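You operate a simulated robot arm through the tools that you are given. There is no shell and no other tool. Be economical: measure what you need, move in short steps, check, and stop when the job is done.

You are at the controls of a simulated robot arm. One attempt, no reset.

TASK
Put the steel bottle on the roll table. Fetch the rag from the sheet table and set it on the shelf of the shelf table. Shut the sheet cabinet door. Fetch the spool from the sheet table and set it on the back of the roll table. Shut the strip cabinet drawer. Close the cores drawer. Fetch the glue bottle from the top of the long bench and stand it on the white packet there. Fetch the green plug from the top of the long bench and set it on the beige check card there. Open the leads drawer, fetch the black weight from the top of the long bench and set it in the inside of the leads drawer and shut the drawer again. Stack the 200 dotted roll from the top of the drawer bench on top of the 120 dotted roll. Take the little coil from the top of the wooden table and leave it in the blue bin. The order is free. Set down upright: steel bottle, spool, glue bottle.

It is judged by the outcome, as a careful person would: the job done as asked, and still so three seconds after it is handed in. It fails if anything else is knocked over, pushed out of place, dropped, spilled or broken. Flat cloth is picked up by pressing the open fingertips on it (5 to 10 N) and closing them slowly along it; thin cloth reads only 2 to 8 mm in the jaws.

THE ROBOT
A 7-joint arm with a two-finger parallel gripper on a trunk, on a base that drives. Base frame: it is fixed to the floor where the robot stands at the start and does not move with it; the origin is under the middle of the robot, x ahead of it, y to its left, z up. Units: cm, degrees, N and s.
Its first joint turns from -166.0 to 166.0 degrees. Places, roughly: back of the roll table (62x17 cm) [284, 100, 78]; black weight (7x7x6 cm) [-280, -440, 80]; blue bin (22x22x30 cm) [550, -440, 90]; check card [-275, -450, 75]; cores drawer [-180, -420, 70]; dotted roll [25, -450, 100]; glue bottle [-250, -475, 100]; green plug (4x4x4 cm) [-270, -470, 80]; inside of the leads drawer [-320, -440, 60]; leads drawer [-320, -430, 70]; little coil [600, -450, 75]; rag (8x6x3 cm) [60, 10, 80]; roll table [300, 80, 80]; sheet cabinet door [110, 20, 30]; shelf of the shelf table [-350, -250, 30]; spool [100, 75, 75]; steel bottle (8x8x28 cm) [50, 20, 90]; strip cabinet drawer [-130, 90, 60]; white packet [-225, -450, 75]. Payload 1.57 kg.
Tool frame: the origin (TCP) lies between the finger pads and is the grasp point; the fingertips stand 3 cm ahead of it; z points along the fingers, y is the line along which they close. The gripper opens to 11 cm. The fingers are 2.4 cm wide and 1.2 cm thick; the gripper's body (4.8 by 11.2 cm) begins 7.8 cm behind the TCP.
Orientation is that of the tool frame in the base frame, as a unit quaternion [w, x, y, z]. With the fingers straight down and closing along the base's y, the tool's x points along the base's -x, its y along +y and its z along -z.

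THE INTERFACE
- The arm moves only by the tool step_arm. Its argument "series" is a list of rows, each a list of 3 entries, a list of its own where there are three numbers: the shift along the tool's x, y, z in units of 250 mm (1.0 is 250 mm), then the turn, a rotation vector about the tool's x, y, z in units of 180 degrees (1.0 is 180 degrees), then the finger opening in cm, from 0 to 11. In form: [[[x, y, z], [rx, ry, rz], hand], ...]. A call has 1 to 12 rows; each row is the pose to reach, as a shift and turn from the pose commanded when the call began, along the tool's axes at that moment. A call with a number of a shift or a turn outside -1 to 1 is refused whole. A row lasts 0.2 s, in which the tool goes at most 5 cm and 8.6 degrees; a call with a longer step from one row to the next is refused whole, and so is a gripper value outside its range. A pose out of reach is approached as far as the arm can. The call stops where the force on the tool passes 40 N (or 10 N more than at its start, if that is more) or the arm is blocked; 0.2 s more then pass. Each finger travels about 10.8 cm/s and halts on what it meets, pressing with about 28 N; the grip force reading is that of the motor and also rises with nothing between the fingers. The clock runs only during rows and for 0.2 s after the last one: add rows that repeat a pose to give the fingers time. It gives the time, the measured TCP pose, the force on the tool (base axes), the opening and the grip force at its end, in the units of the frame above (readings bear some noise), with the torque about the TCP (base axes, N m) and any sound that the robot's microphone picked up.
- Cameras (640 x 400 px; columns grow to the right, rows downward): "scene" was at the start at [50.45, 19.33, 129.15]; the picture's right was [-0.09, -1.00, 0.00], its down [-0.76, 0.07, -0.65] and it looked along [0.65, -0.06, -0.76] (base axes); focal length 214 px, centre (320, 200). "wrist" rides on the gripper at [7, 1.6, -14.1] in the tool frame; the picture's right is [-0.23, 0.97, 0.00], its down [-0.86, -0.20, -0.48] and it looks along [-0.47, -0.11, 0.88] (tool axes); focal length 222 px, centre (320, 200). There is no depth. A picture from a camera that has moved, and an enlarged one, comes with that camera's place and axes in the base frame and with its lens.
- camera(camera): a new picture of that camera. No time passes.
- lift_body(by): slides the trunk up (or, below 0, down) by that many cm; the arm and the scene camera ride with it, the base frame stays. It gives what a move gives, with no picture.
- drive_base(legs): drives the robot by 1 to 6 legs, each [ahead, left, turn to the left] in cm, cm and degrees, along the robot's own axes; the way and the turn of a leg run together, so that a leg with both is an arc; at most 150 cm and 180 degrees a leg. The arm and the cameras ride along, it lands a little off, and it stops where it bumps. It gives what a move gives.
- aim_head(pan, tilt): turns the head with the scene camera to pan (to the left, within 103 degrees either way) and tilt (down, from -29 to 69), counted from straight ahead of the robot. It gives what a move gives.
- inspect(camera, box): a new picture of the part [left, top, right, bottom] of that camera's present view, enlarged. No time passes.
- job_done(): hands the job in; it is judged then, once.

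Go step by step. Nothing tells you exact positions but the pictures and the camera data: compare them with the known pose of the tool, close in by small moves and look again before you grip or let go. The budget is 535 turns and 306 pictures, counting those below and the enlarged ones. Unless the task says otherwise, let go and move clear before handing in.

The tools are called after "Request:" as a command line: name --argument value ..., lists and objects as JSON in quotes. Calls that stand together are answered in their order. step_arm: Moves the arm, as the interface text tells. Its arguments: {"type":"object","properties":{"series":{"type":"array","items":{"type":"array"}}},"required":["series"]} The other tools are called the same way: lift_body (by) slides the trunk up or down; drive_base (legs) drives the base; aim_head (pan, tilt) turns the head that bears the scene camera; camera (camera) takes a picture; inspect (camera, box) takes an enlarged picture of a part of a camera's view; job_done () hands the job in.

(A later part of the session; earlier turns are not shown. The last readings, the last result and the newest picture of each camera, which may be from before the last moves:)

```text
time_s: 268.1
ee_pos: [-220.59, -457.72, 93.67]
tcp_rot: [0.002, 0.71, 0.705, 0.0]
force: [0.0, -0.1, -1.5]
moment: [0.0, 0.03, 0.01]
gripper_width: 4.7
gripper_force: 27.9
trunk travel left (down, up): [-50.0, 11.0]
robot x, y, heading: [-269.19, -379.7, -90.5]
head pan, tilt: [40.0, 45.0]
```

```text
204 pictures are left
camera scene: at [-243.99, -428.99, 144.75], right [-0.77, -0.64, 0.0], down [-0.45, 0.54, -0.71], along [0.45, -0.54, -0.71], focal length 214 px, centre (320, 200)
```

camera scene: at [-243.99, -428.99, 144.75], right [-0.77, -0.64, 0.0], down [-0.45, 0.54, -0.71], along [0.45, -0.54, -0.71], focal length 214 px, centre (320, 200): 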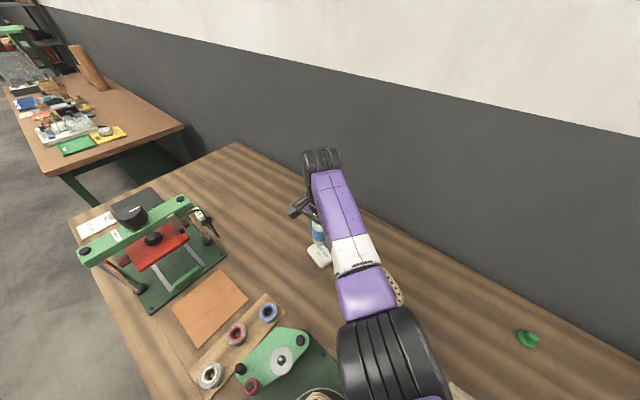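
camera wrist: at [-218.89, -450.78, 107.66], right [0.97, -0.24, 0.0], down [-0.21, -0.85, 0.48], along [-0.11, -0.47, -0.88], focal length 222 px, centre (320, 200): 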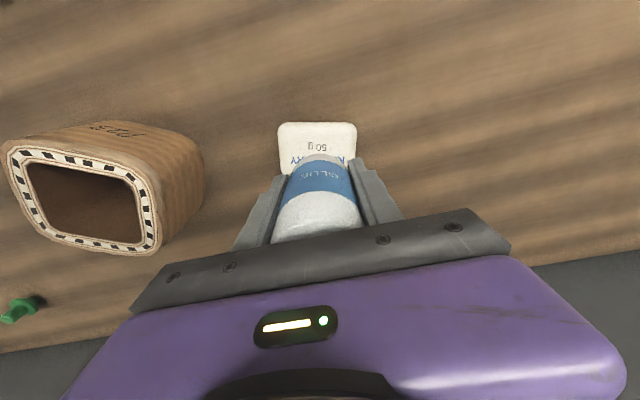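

Request:
inspect --camera "scene" --box '[270, 190, 390, 290]'

```text
4.00 times, centred on (330, 240) of scene
camera zoom: at [-243.99, -428.99, 144.75], right [-0.77, -0.64, 0.0], down [-0.45, 0.54, -0.71], along [0.45, -0.54, -0.71], focal length 858 px, centre (280, 40)
```

zoom: 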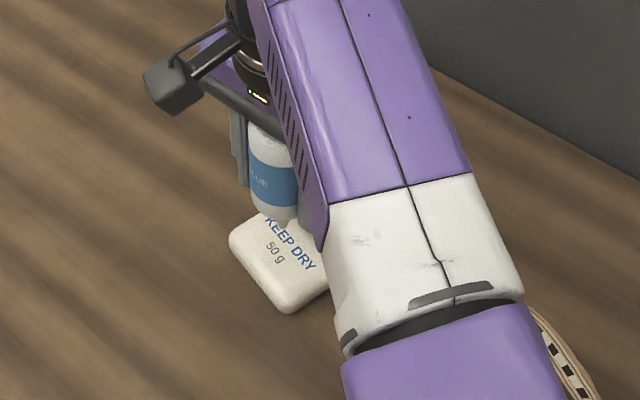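

Request:
step_arm --series '[[[0.03, -0.008, 0], [0, 0, 0], 3.5], [[0.03, -0.008, 0.03], [0, 0, 0], 3.5], [[0.03, -0.008, 0.05], [0, 0, 0], 3.5], [[0.03, -0.008, 0.06], [0, 0, 0], 3.5], [[0.03, -0.008, 0.07], [0, 0, 0], 3.5], [[0.03, -0.008, 0.08], [0, 0, 0], 3.5], [[0.03, -0.008, 0.08], [0, 0, 0], 3.5]]'

Request:
inspect --camera "scene" --box '[270, 190, 390, 290]'

```text
time_s: 269.7
ee_pos: [-220.59, -456.84, 91.52]
tcp_rot: [0.002, 0.71, 0.704, 0.001]
force: [-0.6, -0.4, 0.1]
moment: [-0.02, -0.01, 0.04]
gripper_width: 4.7
gripper_force: 28.1
trunk travel left (down, up): [-50.0, 11.0]
robot x, y, heading: [-269.23, -379.8, -90.3]
head pan, tilt: [40.0, 45.0]
```

```text
4.00 times, centred on (330, 240) of scene
camera zoom: at [-243.98, -428.98, 144.75], right [-0.77, -0.64, 0.0], down [-0.45, 0.54, -0.71], along [0.45, -0.54, -0.71], focal length 858 px, centre (280, 40)
```

zoom: 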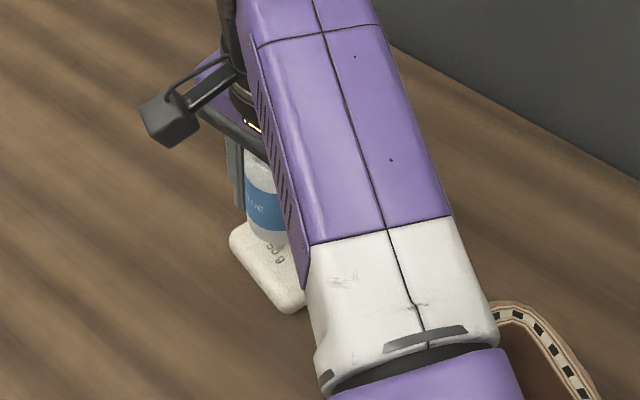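

Request:
step_arm --series '[[[0, 0, 0.008], [0, 0, 0], 3.5], [[0, 0, 0.008], [0, 0, 0], 3.5]]'

Request:
camera --camera "wrist"

```text
time_s: 270.3
ee_pos: [-220.71, -456.84, 91.41]
tcp_rot: [0.001, 0.71, 0.704, 0.001]
force: [0.3, 0.1, -1.2]
moment: [-0.04, 0.02, 0.01]
gripper_width: 4.66
gripper_force: 27.8
trunk travel left (down, up): [-50.0, 11.0]
robot x, y, heading: [-268.81, -380.36, -90.4]
head pan, tilt: [40.0, 45.0]
```

```text
201 pictures are left
camera wrist: at [-219.03, -450.02, 105.46], right [0.97, -0.24, 0.0], down [-0.21, -0.85, 0.48], along [-0.11, -0.47, -0.88], focal length 222 px, centre (320, 200)
```

wrist: 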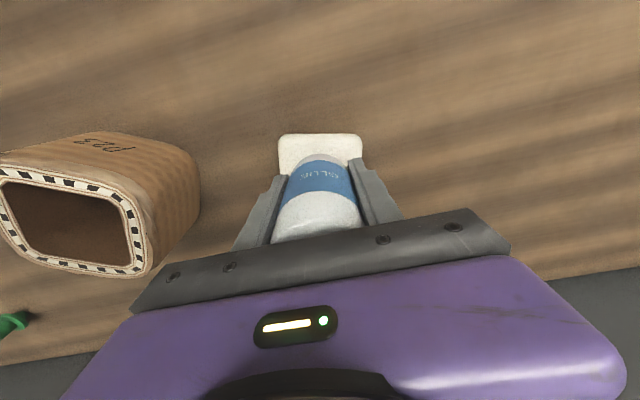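

Request:
step_arm --series '[[[0, 0, 0.008], [0, 0, 0], 3.5], [[0, 0, 0.016], [0, 0, 0], 3.5], [[0, 0, 0.016], [0, 0, 0], 3.5]]'

Request:
step_arm --series '[[[0, 0, 0.008], [0, 0, 0], 3.5], [[0, 0, 0.016], [0, 0, 0], 3.5], [[0, 0, 0.016], [0, 0, 0], 3.5]]'

```text
time_s: 271.1
ee_pos: [-220.73, -457.03, 91.01]
tcp_rot: [0.002, 0.711, 0.704, 0.0]
force: [0.7, 0.0, -0.7]
moment: [0.0, -0.03, -0.01]
gripper_width: 4.69
gripper_force: 27.8
trunk travel left (down, up): [-50.0, 11.0]
robot x, y, heading: [-268.81, -380.2, -90.4]
head pan, tilt: [40.0, 45.0]
```

```text
time_s: 271.9
ee_pos: [-220.66, -456.9, 90.89]
tcp_rot: [0.004, 0.71, 0.704, 0.001]
force: [-6.8, 1.0, 23.9]
moment: [0.03, 0.36, -0.01]
gripper_width: 4.71
gripper_force: 28.1
trunk travel left (down, up): [-50.0, 11.0]
robot x, y, heading: [-269.31, -379.82, -90.2]
head pan, tilt: [40.0, 45.0]
```

Contact at about z 91.0. I relieve the excess force before letting go.

Request:
step_arm --series '[[[0, 0, -0.006], [0, 0, 0], 3.5], [[0, 0, -0.006], [0, 0, 0], 3.5]]'

```text
time_s: 272.5
ee_pos: [-220.52, -456.99, 90.91]
tcp_rot: [0.003, 0.71, 0.704, 0.001]
force: [0.1, -4.5, 19.8]
moment: [-0.26, 0.01, -0.02]
gripper_width: 4.69
gripper_force: 28.3
trunk travel left (down, up): [-50.0, 11.0]
robot x, y, heading: [-269.05, -380.16, -90.2]
head pan, tilt: [40.0, 45.0]
```

Request:
step_arm --series '[[[0, 0, -0.007], [0, 0, 0], 3.5], [[0, 0, -0.007], [0, 0, 0], 3.5]]'

```text
time_s: 273.1
ee_pos: [-220.65, -456.88, 90.85]
tcp_rot: [0.001, 0.71, 0.704, 0.002]
force: [1.3, -5.2, 11.7]
moment: [-0.29, -0.1, 0.02]
gripper_width: 4.68
gripper_force: 27.8
trunk travel left (down, up): [-50.0, 11.0]
robot x, y, heading: [-269.08, -379.55, -90.1]
head pan, tilt: [40.0, 45.0]
```

Request:
step_arm --series '[[[0, 0, -0.006], [0, 0, 0], 3.5], [[0, 0, -0.006], [0, 0, 0], 3.5]]'

Request:
camera --camera "wrist"

Request:
aim_head --pan 60 --tilt 45

Request:
inspect --camera "scene" --box '[220, 190, 380, 320]'

```text
time_s: 273.7
ee_pos: [-220.67, -456.97, 90.82]
tcp_rot: [-0.001, 0.71, 0.704, 0.001]
force: [0.4, -0.6, -1.8]
moment: [0.02, 0.01, -0.02]
gripper_width: 4.67
gripper_force: 27.7
trunk travel left (down, up): [-50.0, 11.0]
robot x, y, heading: [-269.21, -379.76, -90.5]
head pan, tilt: [40.0, 45.0]
```

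```text
200 pictures are left
camera wrist: at [-219.05, -449.97, 104.96], right [0.97, -0.24, 0.0], down [-0.21, -0.85, 0.48], along [-0.11, -0.46, -0.88], focal length 222 px, centre (320, 200)
```

wrist: 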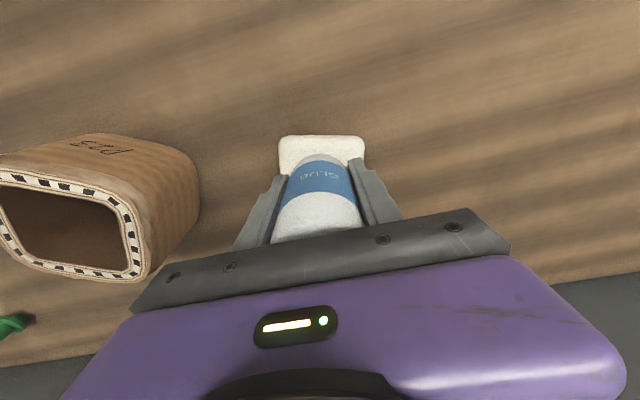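

```text
time_s: 274.5
ee_pos: [-220.72, -456.91, 91.04]
tcp_rot: [0.002, 0.71, 0.704, 0.0]
force: [-0.1, -0.3, -1.6]
moment: [0.01, 0.0, 0.05]
gripper_width: 4.68
gripper_force: 28.1
trunk travel left (down, up): [-50.0, 11.0]
robot x, y, heading: [-268.86, -380.02, -90.2]
head pan, tilt: [60.0, 45.0]
```

```text
3.08 times, centred on (300, 255) of scene
camera zoom: at [-242.16, -426.83, 144.75], right [-0.5, -0.86, 0.0], down [-0.61, 0.36, -0.71], along [0.61, -0.36, -0.71], focal length 660 px, centre (382, 31)
```

zoom: 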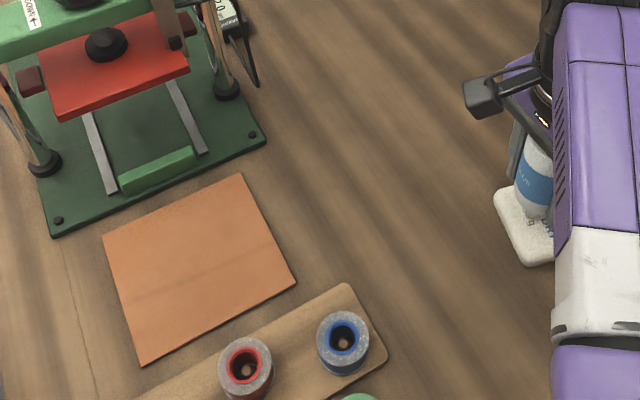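

Request:
step_arm --series '[[[0, 0, 0.004], [0, 0, 0], 3.5], [[0, 0, 0.004], [0, 0, 0], 3.5]]'

```text
time_s: 275.1
ee_pos: [-220.6, -456.93, 91.0]
tcp_rot: [0.001, 0.71, 0.704, 0.001]
force: [-0.1, 0.8, -2.1]
moment: [0.0, -0.03, -0.03]
gripper_width: 4.69
gripper_force: 27.8
trunk travel left (down, up): [-50.0, 11.0]
robot x, y, heading: [-269.03, -379.97, -90.2]
head pan, tilt: [60.0, 45.0]
```

Request:
step_arm --series '[[[0, 0, 0.003], [0, 0, 0], 3.5], [[0, 0, 0.003], [0, 0, 0], 3.5]]'

```text
time_s: 275.7
ee_pos: [-220.53, -456.91, 90.91]
tcp_rot: [0.002, 0.71, 0.704, 0.001]
force: [-0.5, -0.1, -0.1]
moment: [0.03, -0.01, 0.0]
gripper_width: 4.68
gripper_force: 28.2
trunk travel left (down, up): [-50.0, 11.0]
robot x, y, heading: [-269.0, -380.12, -90.2]
head pan, tilt: [60.0, 45.0]
```

Just touching. I open the fingers slowly and straight up away.

Request:
step_arm --series '[[[0, 0, 0], [0, 0, 0], 4.7], [[0, 0, 0], [0, 0, 0], 4.8], [[0, 0, 0], [0, 0, 0], 5.0], [[0, 0, 0], [0, 0, 0], 5.4], [[0, 0, 0], [0, 0, 0], 6.2], [[0, 0, 0], [0, 0, 0], 7.2], [[0, 0, 0], [0, 0, 0], 7.2]]'

Request:
camera --camera "wrist"

```text
time_s: 277.3
ee_pos: [-220.5, -457.02, 90.94]
tcp_rot: [0.002, 0.71, 0.704, 0.001]
force: [0.2, -0.4, 0.0]
moment: [-0.01, -0.01, -0.04]
gripper_width: 7.19
gripper_force: 0.0
trunk travel left (down, up): [-50.0, 11.0]
robot x, y, heading: [-268.78, -379.66, -90.3]
head pan, tilt: [60.0, 45.0]
```

```text
198 pictures are left
camera wrist: at [-218.98, -450.03, 104.92], right [0.97, -0.24, 0.0], down [-0.21, -0.85, 0.48], along [-0.11, -0.47, -0.88], focal length 222 px, centre (320, 200)
```

wrist: 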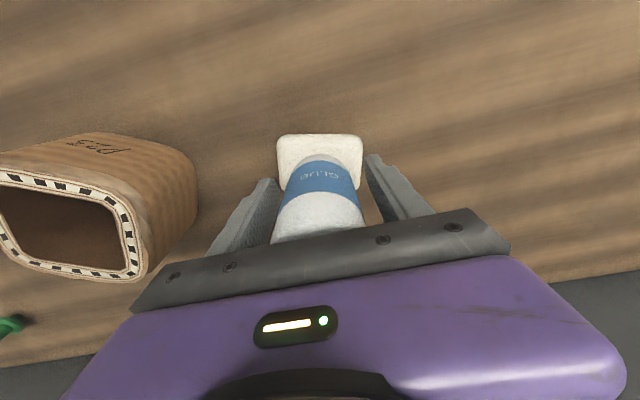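

The bottle stands. I rise straight up and look.

Request:
step_arm --series '[[[0, 0, -0.1], [0, 0, 0], 8], [[0, 0, -0.25], [0, 0, 0], 8.5], [[0, 0, -0.43], [0, 0, 0], 9], [[0, 0, -0.61], [0, 0, 0], 9], [[0, 0, -0.8], [0, 0, 0], 9], [[0, 0, -1.0], [0, 0, 0], 9]]'

Request:
aim_head --pan 10 --tilt 50

Request:
camera --camera "wrist"

Request:
camera --camera "scene"

```text
time_s: 278.7
ee_pos: [-220.73, -457.05, 115.92]
tcp_rot: [0.0, 0.711, 0.703, 0.001]
force: [0.7, 1.2, -0.5]
moment: [0.02, 0.04, -0.02]
gripper_width: 8.99
gripper_force: 0.0
trunk travel left (down, up): [-50.0, 11.0]
robot x, y, heading: [-269.31, -380.46, -90.2]
head pan, tilt: [60.0, 45.0]
```

```text
time_s: 279.9
ee_pos: [-220.73, -456.93, 115.81]
tcp_rot: [0.002, 0.71, 0.705, 0.0]
force: [0.5, 0.6, -0.4]
moment: [0.0, -0.02, 0.04]
gripper_width: 9.01
gripper_force: 0.0
trunk travel left (down, up): [-50.0, 11.0]
robot x, y, heading: [-269.3, -379.99, -90.4]
head pan, tilt: [10.0, 50.0]
```

```text
197 pictures are left
camera wrist: at [-219.06, -450.11, 129.91], right [0.97, -0.24, 0.0], down [-0.21, -0.85, 0.48], along [-0.11, -0.47, -0.88], focal length 222 px, centre (320, 200)
```

wrist: 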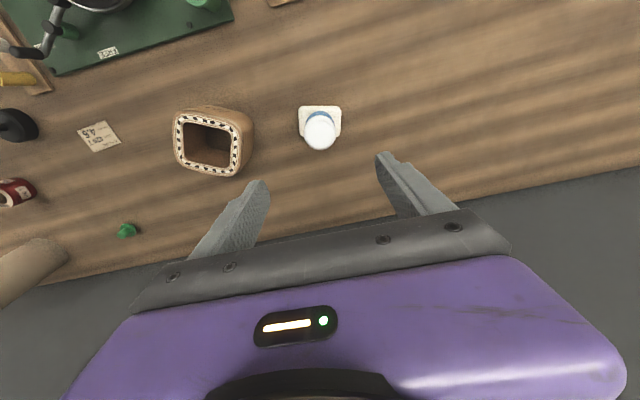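

```text
196 pictures are left
camera scene: at [-247.87, -430.32, 144.06], right [-0.99, -0.17, 0.0], down [-0.13, 0.75, -0.64], along [0.11, -0.63, -0.77], focal length 214 px, centre (320, 200)
```

scene: 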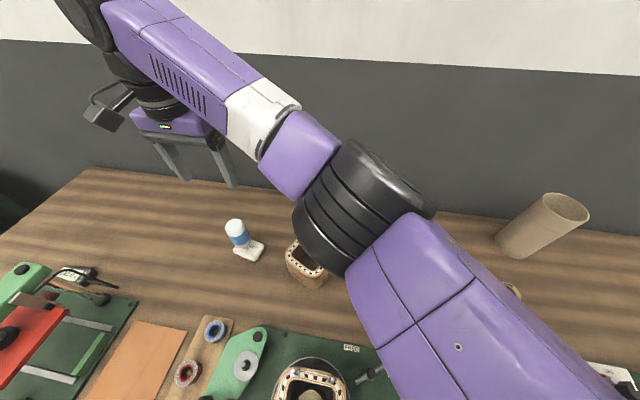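

The glue bottle stands on the packet. Next the green plug: I carry the gripper over it.

Request:
step_arm --series '[[[-0.05, -0.17, 0], [0, 0, 0], 9], [[-0.1, -0.34, 0], [0, 0, 0], 8], [[-0.15, -0.51, 0], [0, 0, 0], 6], [[-0.2, -0.68, 0], [0, 0, 0], 6], [[-0.25, -0.85, 0], [0, 0, 0], 6], [[-0.3, -1.0, 0], [0, 0, 0], 6]]'

Request:
step_arm --series '[[[-0.05, -0.17, 0], [0, 0, 0], 6], [[-0.1, -0.34, 0], [0, 0, 0], 6], [[-0.15, -0.51, 0], [0, 0, 0], 6], [[-0.2, -0.68, 0], [0, 0, 0], 6], [[-0.25, -0.85, 0], [0, 0, 0], 6], [[-0.3, -1.0, 0.05], [0, 0, 0], 6], [[-0.3, -1.0, 0.23], [0, 0, 0], 6], [[-0.3, -1.0, 0.4], [0, 0, 0], 6]]'

Request:
step_arm --series '[[[0, -0.15, 0.1], [0, 0, 0], 6], [[0, -0.16, 0.27], [0, 0, 0], 6], [[0, -0.16, 0.4], [0, 0, 0], 6], [[0, -0.16, 0.4], [0, 0, 0], 6]]'

Request:
camera --camera "wrist"

Request:
camera --camera "scene"

```text
time_s: 281.3
ee_pos: [-245.7, -464.11, 115.84]
tcp_rot: [0.002, 0.71, 0.704, 0.001]
force: [0.6, 0.3, 0.1]
moment: [0.01, 0.01, -0.03]
gripper_width: 6.0
gripper_force: 0.0
trunk travel left (down, up): [-50.0, 11.0]
robot x, y, heading: [-269.01, -379.85, -90.2]
head pan, tilt: [10.0, 50.0]
```

```text
time_s: 283.1
ee_pos: [-270.96, -471.54, 105.9]
tcp_rot: [0.003, 0.711, 0.703, 0.001]
force: [0.4, -0.5, 0.1]
moment: [-0.04, -0.01, 0.01]
gripper_width: 6.0
gripper_force: 0.0
trunk travel left (down, up): [-50.0, 11.0]
robot x, y, heading: [-268.99, -379.98, -90.3]
head pan, tilt: [10.0, 50.0]
```

```text
time_s: 284.1
ee_pos: [-274.77, -471.24, 95.82]
tcp_rot: [0.002, 0.71, 0.704, 0.001]
force: [-0.2, 0.3, -0.3]
moment: [-0.01, 0.02, 0.01]
gripper_width: 6.0
gripper_force: 0.0
trunk travel left (down, up): [-50.0, 11.0]
robot x, y, heading: [-269.0, -379.98, -90.4]
head pan, tilt: [10.0, 50.0]
```

```text
195 pictures are left
camera wrist: at [-273.16, -464.4, 109.82], right [0.97, -0.24, 0.0], down [-0.21, -0.85, 0.48], along [-0.11, -0.47, -0.88], focal length 222 px, centre (320, 200)
```

wrist: 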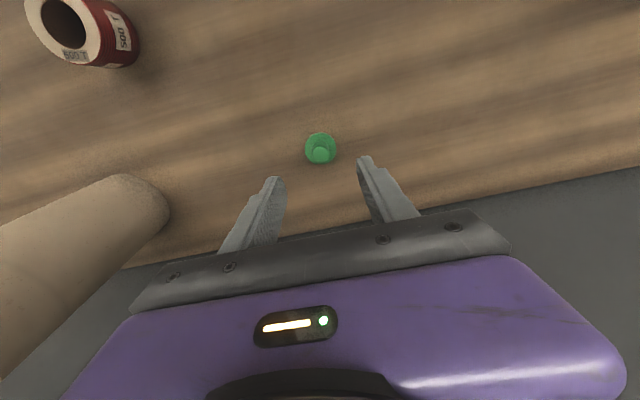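

```text
194 pictures are left
camera scene: at [-247.9, -430.32, 144.06], right [-0.99, -0.17, 0.0], down [-0.13, 0.76, -0.64], along [0.11, -0.63, -0.77], focal length 214 px, centre (320, 200)
```

scene: 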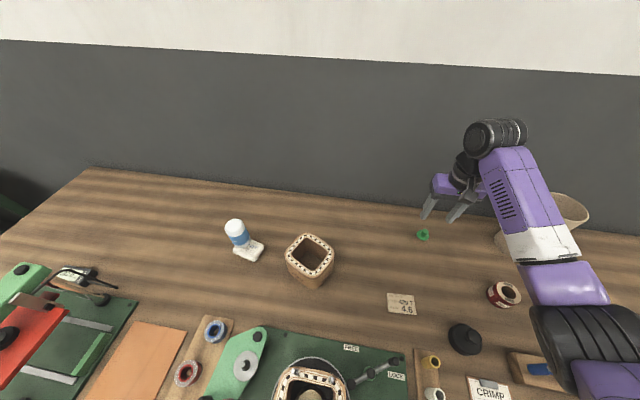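

Request:
step_arm --series '[[[-0.036, 0, 0.1], [0, 0, 0], 4], [[-0.036, 0, 0.25], [0, 0, 0], 3.6], [[-0.036, 0, 0.36], [0, 0, 0], 3.6], [[-0.036, 0, 0.36], [0, 0, 0], 3.6]]'

Request:
camera --camera "wrist"

Request:
inspect --camera "scene" --box '[380, 120, 640, 300]'

```text
time_s: 285.1
ee_pos: [-274.72, -472.31, 86.71]
tcp_rot: [0.002, 0.71, 0.704, 0.001]
force: [-0.2, 1.4, -0.1]
moment: [-0.02, -0.01, 0.03]
gripper_width: 3.62
gripper_force: 0.1
trunk travel left (down, up): [-50.0, 11.0]
robot x, y, heading: [-268.89, -379.74, -90.1]
head pan, tilt: [10.0, 50.0]
```

```text
193 pictures are left
camera wrist: at [-273.1, -465.37, 100.77], right [0.97, -0.24, 0.0], down [-0.21, -0.85, 0.48], along [-0.11, -0.47, -0.88], focal length 222 px, centre (320, 200)
```

wrist: 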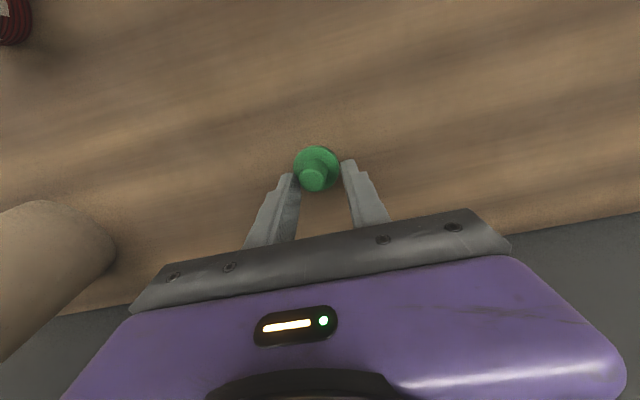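

```text
2.22 times, centred on (510, 210) of scene
camera zoom: at [-247.89, -430.31, 144.06], right [-0.99, -0.17, 0.0], down [-0.13, 0.76, -0.64], along [0.11, -0.63, -0.77], focal length 477 px, centre (-102, 178)
```

zoom: 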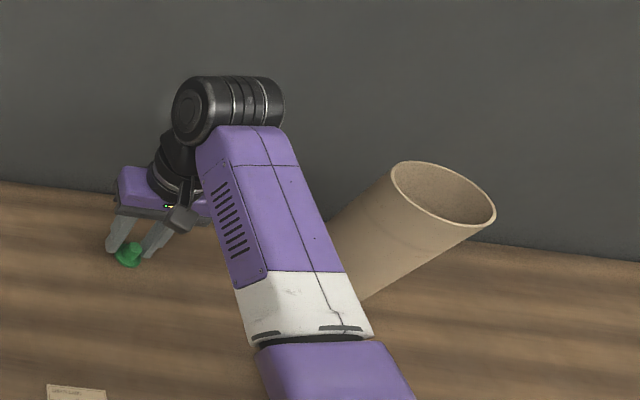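

Request:
step_arm --series '[[[0, -0.012, 0.04], [0, 0, 0], 3.6], [[0, -0.012, 0.068], [0, 0, 0], 3.6], [[0, -0.012, 0.068], [0, 0, 0], 3], [[0, -0.012, 0.068], [0, 0, 0], 2.4], [[0, -0.012, 0.068], [0, 0, 0], 1.8], [[0, -0.012, 0.068], [0, 0, 0], 1], [[0, -0.012, 0.068], [0, 0, 0], 1]]'

Request:
camera --camera "wrist"

```text
time_s: 286.7
ee_pos: [-274.97, -472.44, 85.17]
tcp_rot: [0.002, 0.71, 0.704, 0.0]
force: [-0.1, -0.7, 8.1]
moment: [0.05, -0.02, 0.03]
gripper_width: 3.49
gripper_force: 27.6
trunk travel left (down, up): [-50.0, 11.0]
robot x, y, heading: [-268.83, -379.99, -90.5]
head pan, tilt: [10.0, 50.0]
```

```text
191 pictures are left
camera wrist: at [-273.49, -465.45, 99.21], right [0.97, -0.24, 0.0], down [-0.21, -0.85, 0.48], along [-0.11, -0.47, -0.88], focal length 222 px, centre (320, 200)
```

wrist: 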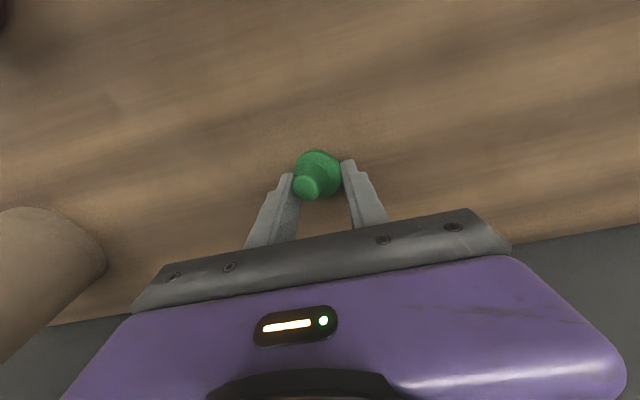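

It's gripping only the flange edge. I reopen wider, go a little lower and grip again.

Request:
step_arm --series '[[[0, 0, 0], [0, 0, 0], 4.5], [[0, 0, -0.01], [0, 0, 0], 5], [[0, 0, 0.02], [0, 0, 0], 5], [[0, 0, 0.05], [0, 0, 0], 5], [[0, 0, 0.05], [0, 0, 0], 5]]'

Request:
camera --camera "wrist"

```text
time_s: 287.6
ee_pos: [-275.18, -472.59, 84.97]
tcp_rot: [0.003, 0.711, 0.703, -0.002]
force: [0.4, 1.0, 14.2]
moment: [0.18, 0.36, -0.08]
gripper_width: 4.92
gripper_force: 0.1
trunk travel left (down, up): [-50.0, 11.0]
robot x, y, heading: [-268.92, -379.95, -90.3]
head pan, tilt: [10.0, 50.0]
stopped in row 4: the force on the tool passed its limit at 52 N (the readings are from after the stop); the commanded pose is now the measured one
```

```text
190 pictures are left
camera wrist: at [-273.49, -465.57, 99.03], right [0.97, -0.24, 0.0], down [-0.21, -0.85, 0.48], along [-0.11, -0.47, -0.88], focal length 222 px, centre (320, 200)
```

wrist: 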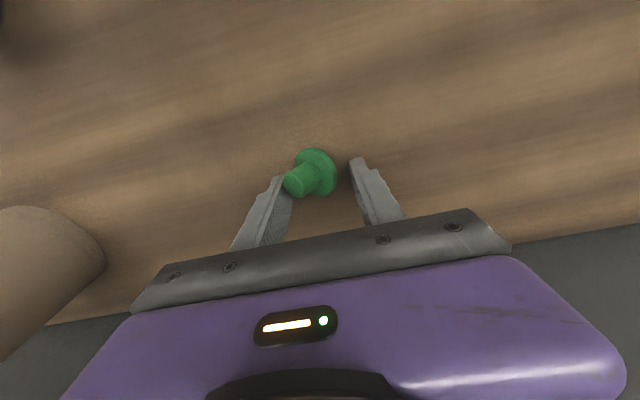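

The fingertips touch the bench (z≈82). The plug has been nudged and tilts; I rise a little, open, and look.

Request:
step_arm --series '[[[0, 0, -0.02], [0, 0, 0], 5], [[0, 0, -0.02], [0, 0, 0], 6.5], [[0, 0, -0.02], [0, 0, 0], 6.5]]'

Request:
camera --camera "wrist"

Request:
inspect --camera "scene" --box '[380, 180, 480, 260]'

```text
time_s: 288.4
ee_pos: [-275.18, -472.54, 85.39]
tcp_rot: [0.001, 0.71, 0.704, 0.0]
force: [0.0, -0.4, 0.5]
moment: [0.0, 0.0, -0.01]
gripper_width: 6.5
gripper_force: 0.1
trunk travel left (down, up): [-50.0, 11.0]
robot x, y, heading: [-269.15, -379.99, -90.2]
head pan, tilt: [10.0, 50.0]
```

```text
189 pictures are left
camera wrist: at [-273.49, -465.5, 99.34], right [0.97, -0.24, 0.0], down [-0.21, -0.85, 0.48], along [-0.11, -0.47, -0.88], focal length 222 px, centre (320, 200)
```

wrist: 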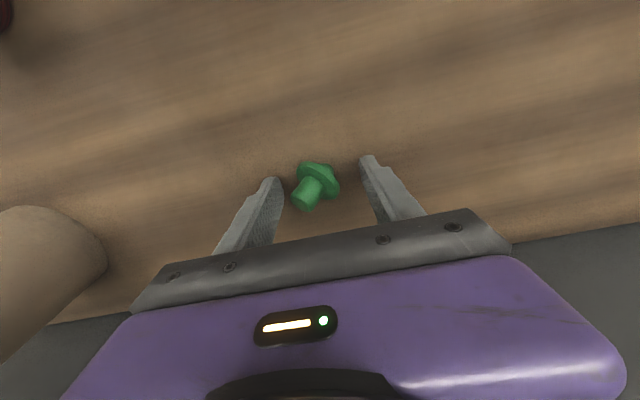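

```text
5.00 times, centred on (430, 220) of scene
camera zoom: at [-247.89, -430.31, 144.06], right [-0.99, -0.17, 0.0], down [-0.13, 0.76, -0.64], along [0.11, -0.63, -0.77], focal length 1072 px, centre (-230, 100)
```

zoom: 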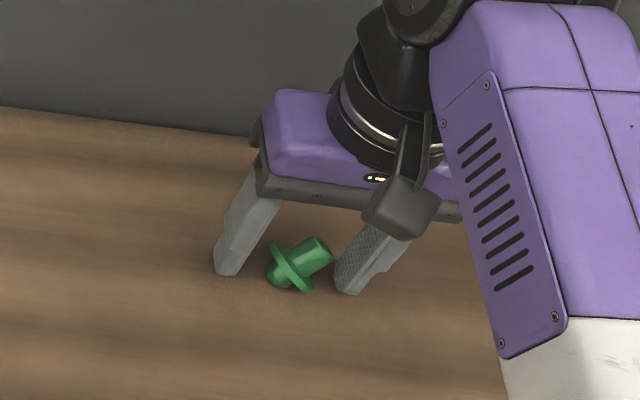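

The plug has tipped onto its side; it need not be upright. I rise, turn the gripper 40° to grip across its flange, and come down again.

Request:
step_arm --series '[[[0, 0, -0.16], [0, 0, 0], 6.5], [[0.036, 0.012, -0.2], [0, 0, 0.045], 6.5], [[0.036, 0.012, -0.2], [0, 0, 0.09], 6.5], [[0.036, 0.012, -0.2], [0, 0, 0.135], 6.5], [[0.036, 0.012, -0.2], [0, 0, 0.18], 6.5], [[0.036, 0.012, -0.2], [0, 0, 0.222], 6.5], [[0.036, 0.012, -0.2], [0, 0, 0.222], 6.5]]'

Request:
camera --camera "wrist"

Request:
inspect --camera "scene" --box '[380, 180, 480, 260]'

```text
time_s: 290.0
ee_pos: [-274.86, -471.51, 90.34]
tcp_rot: [0.0, 0.908, 0.418, 0.001]
force: [0.6, 0.0, -0.1]
moment: [0.02, 0.0, 0.0]
gripper_width: 6.52
gripper_force: 0.1
trunk travel left (down, up): [-50.0, 11.0]
robot x, y, heading: [-269.18, -379.94, -90.1]
head pan, tilt: [10.0, 50.0]
```

```text
187 pictures are left
camera wrist: at [-269.1, -467.34, 104.37], right [0.59, -0.81, 0.0], down [-0.71, -0.52, 0.48], along [-0.38, -0.28, -0.88], focal length 222 px, centre (320, 200)
```

wrist: 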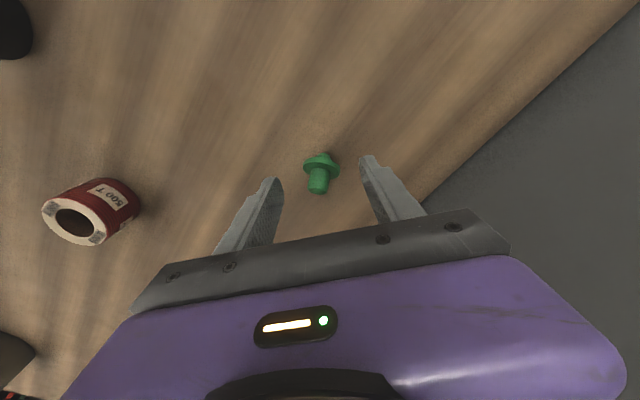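

```text
5.00 times, centred on (430, 220) of scene
camera zoom: at [-247.89, -430.3, 144.06], right [-0.99, -0.17, 0.0], down [-0.13, 0.76, -0.64], along [0.11, -0.63, -0.77], focal length 1072 px, centre (-230, 100)
```

zoom: 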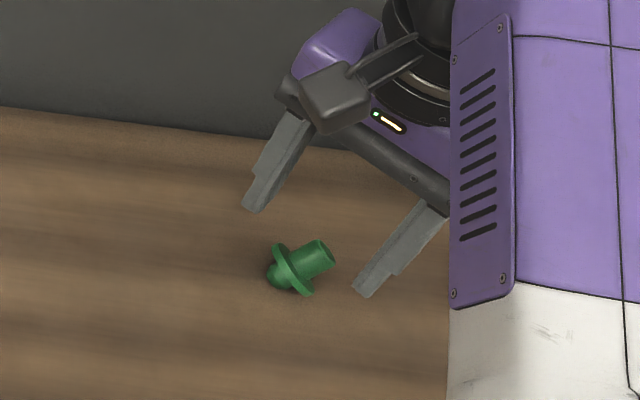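

Request:
step_arm --series '[[[0, 0, 0.1], [0, 0, 0], 6.5], [[0, 0, 0.195], [0, 0, 0], 6.5], [[0, 0, 0.195], [0, 0, 0], 5.5], [[0, 0, 0.195], [0, 0, 0], 4.5], [[0, 0, 0.195], [0, 0, 0], 3.5], [[0, 0, 0.195], [0, 0, 0], 2.5], [[0, 0, 0.195], [0, 0, 0], 2], [[0, 0, 0.195], [0, 0, 0], 2]]'

Request:
camera --camera "wrist"

```text
time_s: 291.8
ee_pos: [-275.11, -471.53, 85.42]
tcp_rot: [0.001, 0.908, 0.419, 0.0]
force: [0.0, -0.2, -0.6]
moment: [0.01, 0.02, 0.05]
gripper_width: 3.37
gripper_force: 28.3
trunk travel left (down, up): [-50.0, 11.0]
robot x, y, heading: [-268.97, -380.06, -90.1]
head pan, tilt: [10.0, 50.0]
```

```text
185 pictures are left
camera wrist: at [-269.34, -467.42, 99.52], right [0.59, -0.81, 0.0], down [-0.71, -0.52, 0.48], along [-0.38, -0.29, -0.88], focal length 222 px, centre (320, 200)
```

wrist: 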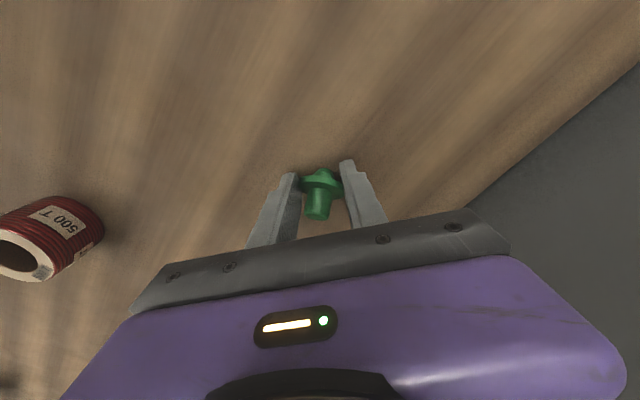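

Gripped (3.37). I lift and carry it to the check card.

Request:
step_arm --series '[[[0, 0, -0.15], [0, 0, 0], 2], [[0, 0, -0.33], [0, 0, 0], 2], [[0.1, -0.036, -0.45], [0, 0, 0], 2], [[0.27, -0.096, -0.45], [0, 0, 0], 2], [[0.44, -0.156, -0.45], [0, 0, 0], 2], [[0.61, -0.216, -0.45], [0, 0, 0], 2], [[0.78, -0.276, -0.45], [0, 0, 0], 2], [[0.894, -0.317, -0.45], [0, 0, 0], 2], [[0.894, -0.317, -0.35], [0, 0, 0], 2], [[0.894, -0.317, -0.25], [0, 0, 0], 2], [[0.894, -0.317, -0.25], [0, 0, 0], 2]]'

Request:
camera --camera "wrist"

Request:
camera --camera "scene"

```text
time_s: 294.2
ee_pos: [-274.82, -471.61, 93.61]
tcp_rot: [0.001, 0.908, 0.419, -0.001]
force: [0.7, 1.0, 0.3]
moment: [-0.02, -0.01, 0.03]
gripper_width: 3.44
gripper_force: 28.2
out of reach, approached as far as the arm can: row 3, 4, 5, 6, 7, 8, 9, 10, 11
trunk travel left (down, up): [-50.0, 11.0]
robot x, y, heading: [-268.82, -379.88, -90.3]
head pan, tilt: [10.0, 50.0]
```

```text
184 pictures are left
camera wrist: at [-269.13, -467.41, 107.88], right [0.59, -0.81, 0.0], down [-0.71, -0.52, 0.48], along [-0.38, -0.29, -0.88], focal length 222 px, centre (320, 200)
```

wrist: 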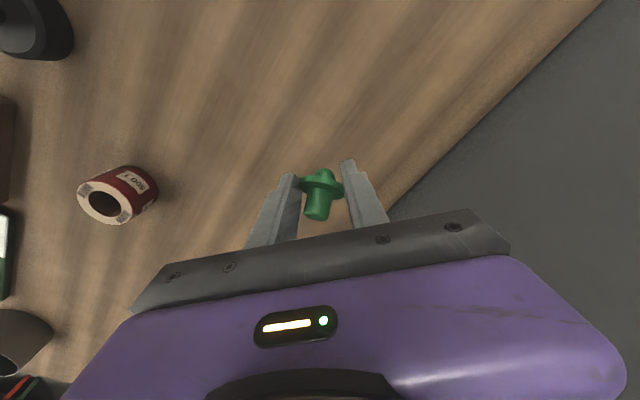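

```text
183 pictures are left
camera scene: at [-247.89, -430.3, 144.06], right [-0.99, -0.17, 0.0], down [-0.13, 0.76, -0.64], along [0.11, -0.63, -0.77], focal length 214 px, centre (320, 200)
```

scene: 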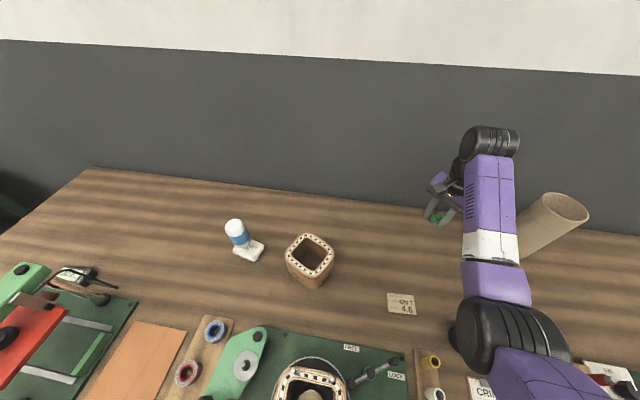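

That twist is at a joint limit. I untwist the wrist first, then carry the plug across.

Request:
step_arm --series '[[[0, 0, -0.05], [0, 0, -0.045], 2], [[0, 0, -0.1], [0, 0, -0.09], 2], [[0, 0, -0.12], [0, 0, -0.135], 2], [[0, 0, -0.12], [0, 0, -0.18], 2], [[0, 0, -0.12], [0, 0, -0.222], 2], [[0, 0, -0.12], [0, 0, -0.222], 2]]'

Request:
step_arm --series '[[[0.15, 0.055, 0], [0, 0, 0], 2], [[0.3, 0.11, 0], [0, 0, 0], 2], [[0.45, 0.165, 0], [0, 0, 0], 2], [[0.6, 0.22, 0], [0, 0, 0], 2], [[0.75, 0.28, 0], [0, 0, 0], 2], [[0.888, 0.332, 0], [0, 0, 0], 2], [[0.888, 0.332, 0], [0, 0, 0], 2]]'

Request:
camera --camera "wrist"

Request:
camera --camera "scene"

```text
time_s: 295.6
ee_pos: [-275.04, -471.46, 96.58]
tcp_rot: [0.002, 0.71, 0.704, 0.0]
force: [-0.3, -0.2, -1.1]
moment: [0.02, 0.01, 0.0]
gripper_width: 3.41
gripper_force: 28.2
trunk travel left (down, up): [-50.0, 11.0]
robot x, y, heading: [-268.55, -380.21, -90.4]
head pan, tilt: [10.0, 50.0]
```

```text
time_s: 297.2
ee_pos: [-266.6, -449.41, 96.52]
tcp_rot: [0.002, 0.711, 0.703, 0.0]
force: [-0.8, -0.2, -0.5]
moment: [0.01, 0.0, -0.01]
gripper_width: 3.43
gripper_force: 27.8
trunk travel left (down, up): [-50.0, 11.0]
robot x, y, heading: [-269.29, -380.02, -90.5]
head pan, tilt: [10.0, 50.0]
```

```text
182 pictures are left
camera wrist: at [-264.9, -442.58, 110.61], right [0.97, -0.24, 0.0], down [-0.21, -0.85, 0.48], along [-0.11, -0.47, -0.88], focal length 222 px, centre (320, 200)
```

wrist: 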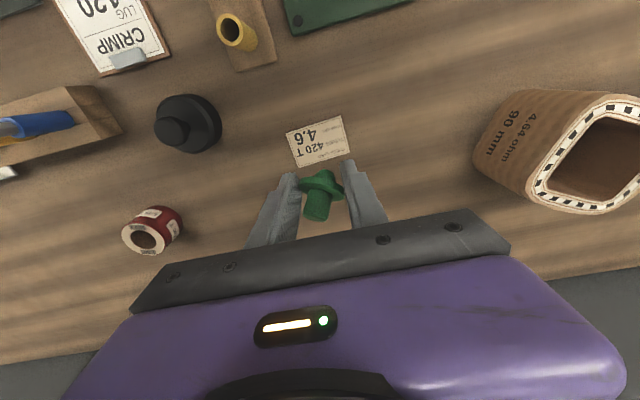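

```text
181 pictures are left
camera scene: at [-247.9, -430.31, 144.06], right [-0.99, -0.17, 0.0], down [-0.13, 0.76, -0.64], along [0.11, -0.63, -0.77], focal length 214 px, centre (320, 200)
```

scene: 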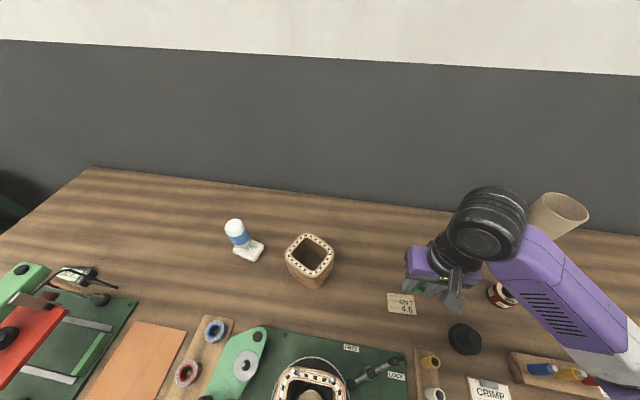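

Request:
step_arm --series '[[[0.02, 0, 0.15], [0, 0, 0], 2], [[0.02, 0, 0.3], [0, 0, 0], 2], [[0.02, 0, 0.4], [0, 0, 0], 2], [[0.02, 0, 0.425], [0, 0, 0], 2], [[0.02, 0, 0.432], [0, 0, 0], 2], [[0.02, 0, 0.432], [0, 0, 0], 2]]'

Request:
camera --camera "wrist"

```text
time_s: 298.6
ee_pos: [-266.61, -448.99, 85.68]
tcp_rot: [0.001, 0.711, 0.703, 0.0]
force: [0.6, -0.3, -0.1]
moment: [0.02, -0.01, 0.03]
gripper_width: 3.43
gripper_force: 28.0
trunk travel left (down, up): [-50.0, 11.0]
robot x, y, heading: [-268.82, -379.94, -90.2]
head pan, tilt: [10.0, 50.0]
```

```text
180 pictures are left
camera wrist: at [-264.91, -442.06, 99.8], right [0.97, -0.24, 0.0], down [-0.21, -0.85, 0.48], along [-0.11, -0.47, -0.88], focal length 222 px, centre (320, 200)
```

wrist: 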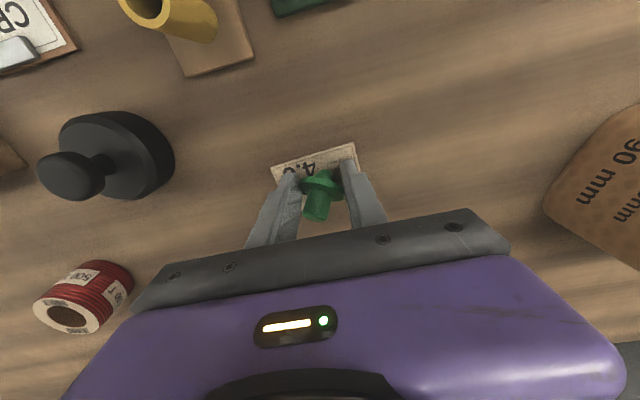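

Request:
step_arm --series '[[[0, 0, 0.005], [0, 0, 0], 2], [[0, 0, 0.005], [0, 0, 0], 3.2], [[0, 0, 0.005], [0, 0, 0], 3.6], [[0, 0, 0.005], [0, 0, 0], 4.2], [[0, 0, 0.005], [0, 0, 0], 5], [[0, 0, 0.005], [0, 0, 0], 5], [[0, 0, -0.1], [0, 0, 0], 5], [[0, 0, -0.28], [0, 0, 0], 5], [[0, 0, -0.46], [0, 0, 0], 5]]'

Request:
camera --camera "wrist"

```text
time_s: 300.6
ee_pos: [-266.35, -448.99, 97.05]
tcp_rot: [0.001, 0.71, 0.704, 0.0]
force: [-0.3, -0.5, -0.1]
moment: [0.0, 0.03, 0.01]
gripper_width: 5.02
gripper_force: 0.1
trunk travel left (down, up): [-50.0, 11.0]
robot x, y, heading: [-268.98, -380.06, -90.2]
head pan, tilt: [10.0, 50.0]
```

```text
179 pictures are left
camera wrist: at [-264.78, -442.04, 111.17], right [0.97, -0.24, 0.0], down [-0.21, -0.85, 0.48], along [-0.11, -0.47, -0.88], focal length 222 px, centre (320, 200)
```

wrist: 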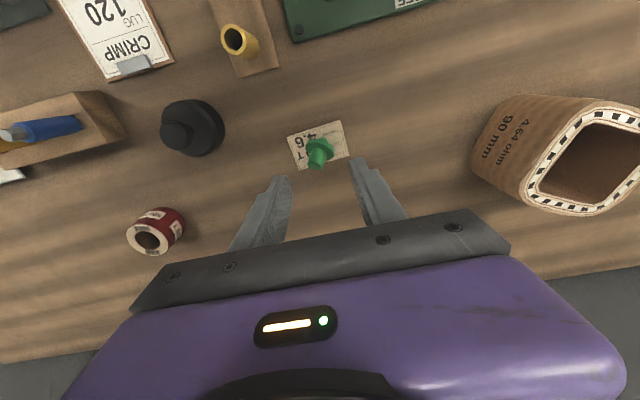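

Request:
inspect --camera "wrist" --box '[270, 110, 370, 180]'

Request:
inspect --camera "scene" --box '[370, 260, 490, 350]'

```text
5.71 times, centred on (320, 145) of wrist
camera zoom: at [-264.78, -442.04, 111.17], right [0.97, -0.24, 0.0], down [-0.21, -0.85, 0.48], along [-0.11, -0.47, -0.88], focal length 1269 px, centre (320, 514)
```

zoom: 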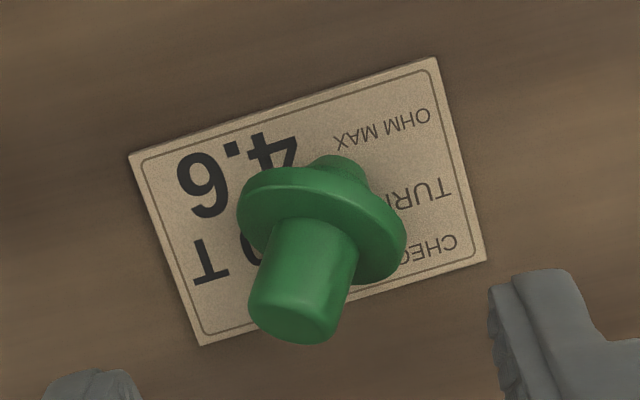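

```text
4.44 times, centred on (430, 305) of scene
camera zoom: at [-247.87, -430.3, 144.05], right [-0.99, -0.17, 0.0], down [-0.13, 0.76, -0.64], along [0.11, -0.63, -0.77], focal length 953 px, centre (-169, -267)
```

zoom: 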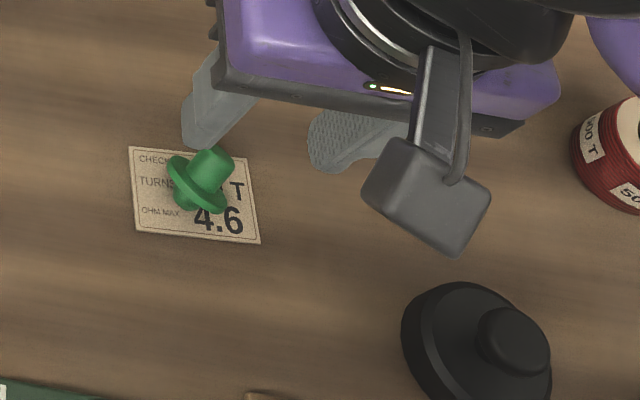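

The plug lies well on the card. Now the leads drawer: I raise the arm, back off, and look at it.

Request:
step_arm --series '[[[0, 0, -0.18], [0, 0, 0], 5], [[0, 0, -0.36], [0, 0, 0], 5], [[0, 0, -0.54], [0, 0, 0], 5], [[0, 0, -0.72], [0, 0, 0], 5], [[0, 0, -0.9], [0, 0, 0], 5]]'

Request:
drive_base --legs '[[-36, 0, 0]]'

Request:
aim_head --pan -50 --tilt 45

Request:
camera --camera "scene"

Request:
aim_head --pan -103 --tilt 35

Request:
camera --camera "scene"

```text
time_s: 301.8
ee_pos: [-266.58, -449.1, 119.77]
tcp_rot: [0.001, 0.711, 0.704, 0.0]
force: [0.2, 0.1, -0.6]
moment: [0.01, -0.01, 0.03]
gripper_width: 5.01
gripper_force: 0.0
trunk travel left (down, up): [-50.0, 11.0]
robot x, y, heading: [-268.92, -379.83, -90.2]
head pan, tilt: [10.0, 50.0]
```

```text
time_s: 304.1
ee_pos: [-266.39, -412.61, 119.69]
tcp_rot: [0.001, 0.71, 0.704, -0.001]
force: [0.2, 0.4, -0.6]
moment: [0.0, 0.01, 0.0]
gripper_width: 5.01
gripper_force: 0.1
trunk travel left (down, up): [-50.0, 11.0]
robot x, y, heading: [-268.89, -343.44, -90.3]
head pan, tilt: [10.0, 50.0]
```

```text
time_s: 305.4
ee_pos: [-266.46, -412.62, 119.63]
tcp_rot: [0.001, 0.71, 0.704, 0.0]
force: [-0.1, -0.7, -0.2]
moment: [0.02, -0.01, 0.01]
gripper_width: 5.03
gripper_force: 0.2
trunk travel left (down, up): [-50.0, 11.0]
robot x, y, heading: [-268.82, -343.62, -90.1]
head pan, tilt: [-50.0, 45.0]
```

```text
176 pictures are left
camera scene: at [-255.24, -391.49, 144.75], right [-0.64, 0.77, 0.0], down [0.54, 0.45, -0.71], along [-0.54, -0.45, -0.71], focal length 214 px, centre (320, 200)
```

scene: 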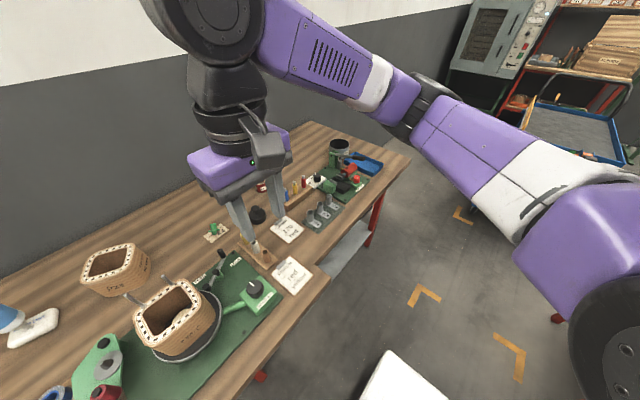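

```text
time_s: 306.6
ee_pos: [-266.25, -412.63, 119.68]
tcp_rot: [0.002, 0.71, 0.704, 0.0]
force: [0.3, 0.7, 0.3]
moment: [0.05, -0.01, 0.01]
gripper_width: 5.0
gripper_force: 0.0
trunk travel left (down, up): [-50.0, 11.0]
robot x, y, heading: [-268.7, -343.47, -90.0]
head pan, tilt: [-103.0, 35.0]
```

```text
175 pictures are left
camera scene: at [-257.57, -384.27, 146.23], right [0.23, 0.97, 0.0], down [0.56, -0.13, -0.82], along [-0.8, 0.19, -0.57], focal length 214 px, centre (320, 200)
```

scene: 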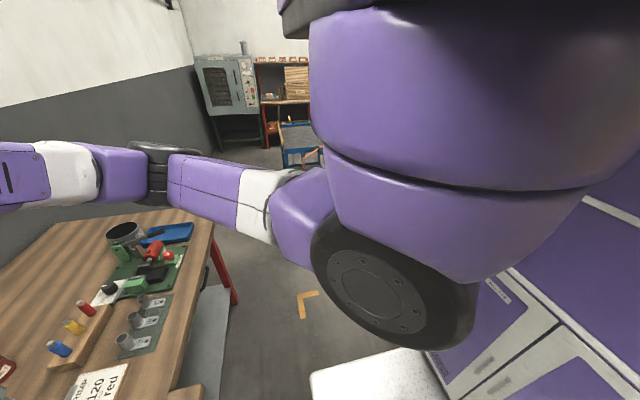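

The drawer front is hidden below the top. I bring the gripper to a spot in front of it, then lower the trunk and tilt the tool forward to see it.

Request:
step_arm --series '[[[0.05, -0.16, 0], [0, 0, 0], 5], [[0.1, -0.32, 0], [0, 0, 0], 5], [[0.15, -0.48, 0], [0, 0, 0], 5], [[0.2, -0.64, 0], [0, 0, 0], 5], [[0.25, -0.8, 0], [0, 0, 0], 5], [[0.3, -0.96, 0], [0, 0, 0], 5]]'

Request:
step_arm --series '[[[0.05, -0.16, 0], [0, 0, 0], 5], [[0.1, -0.32, 0], [0, 0, 0], 5], [[0.15, -0.48, 0], [0, 0, 0], 5], [[0.2, -0.64, 0], [0, 0, 0], 5], [[0.25, -0.8, 0], [0, 0, 0], 5], [[0.3, -0.96, 0], [0, 0, 0], 5]]'

Request:
lift_body --by -15

Request:
step_arm --series '[[[0.03, 0, 0.05], [0, -0.045, 0], 5], [[0.06, -0.02, 0.1], [0, -0.09, 0], 5], [[0.1, -0.05, 0.15], [0, -0.135, 0], 5], [[0.13, -0.08, 0.2], [0, -0.18, 0], 5], [[0.16, -0.1, 0.25], [0, -0.225, 0], 5], [[0.2, -0.12, 0.3], [0, -0.27, 0], 5], [[0.2, -0.15, 0.4], [0, -0.3, 0], 5], [[0.2, -0.15, 0.5], [0, -0.3, 0], 5]]'

Request:
camera --camera "wrist"

```text
time_s: 308.0
ee_pos: [-290.41, -405.09, 119.79]
tcp_rot: [0.001, 0.709, 0.705, 0.0]
force: [-0.4, -0.7, -0.1]
moment: [0.02, 0.01, -0.01]
gripper_width: 4.99
gripper_force: 0.1
trunk travel left (down, up): [-50.0, 11.0]
robot x, y, heading: [-268.81, -343.57, -90.3]
head pan, tilt: [-103.0, 35.0]
```

```text
time_s: 309.4
ee_pos: [-314.17, -397.19, 119.66]
tcp_rot: [0.001, 0.71, 0.704, 0.0]
force: [0.0, -0.7, 0.0]
moment: [0.02, -0.01, 0.0]
gripper_width: 4.99
gripper_force: 0.0
trunk travel left (down, up): [-50.0, 11.0]
robot x, y, heading: [-269.05, -343.35, -90.1]
head pan, tilt: [-103.0, 35.0]
```

```text
time_s: 311.2
ee_pos: [-314.03, -397.11, 104.76]
tcp_rot: [0.001, 0.71, 0.705, 0.001]
force: [-1.1, -0.7, 0.0]
moment: [0.0, 0.0, -0.01]
gripper_width: 5.02
gripper_force: 0.1
trunk travel left (down, up): [-35.0, 26.0]
robot x, y, heading: [-268.69, -343.73, -90.1]
head pan, tilt: [-103.0, 35.0]
```

```text
time_s: 313.0
ee_pos: [-318.0, -392.27, 92.13]
tcp_rot: [0.321, 0.632, 0.627, -0.323]
force: [0.3, -0.4, -0.1]
moment: [0.0, 0.0, 0.02]
gripper_width: 5.02
gripper_force: 0.1
trunk travel left (down, up): [-35.0, 26.0]
robot x, y, heading: [-269.02, -343.9, -90.4]
head pan, tilt: [-103.0, 35.0]
```

```text
174 pictures are left
camera wrist: at [-316.09, -376.8, 94.7], right [0.97, -0.14, 0.19], down [-0.2, -0.11, 0.97], along [-0.12, -0.98, -0.14], focal length 222 px, centre (320, 200)
```

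wrist: 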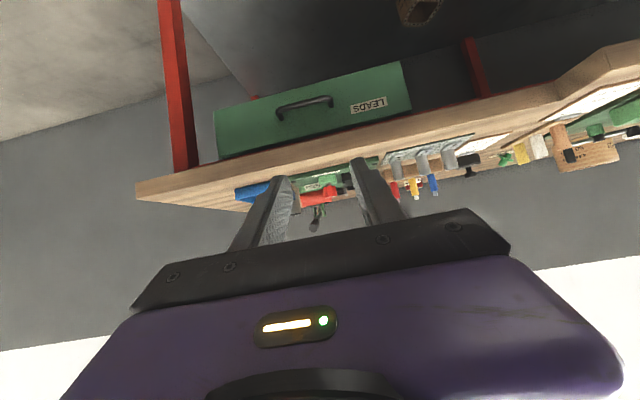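

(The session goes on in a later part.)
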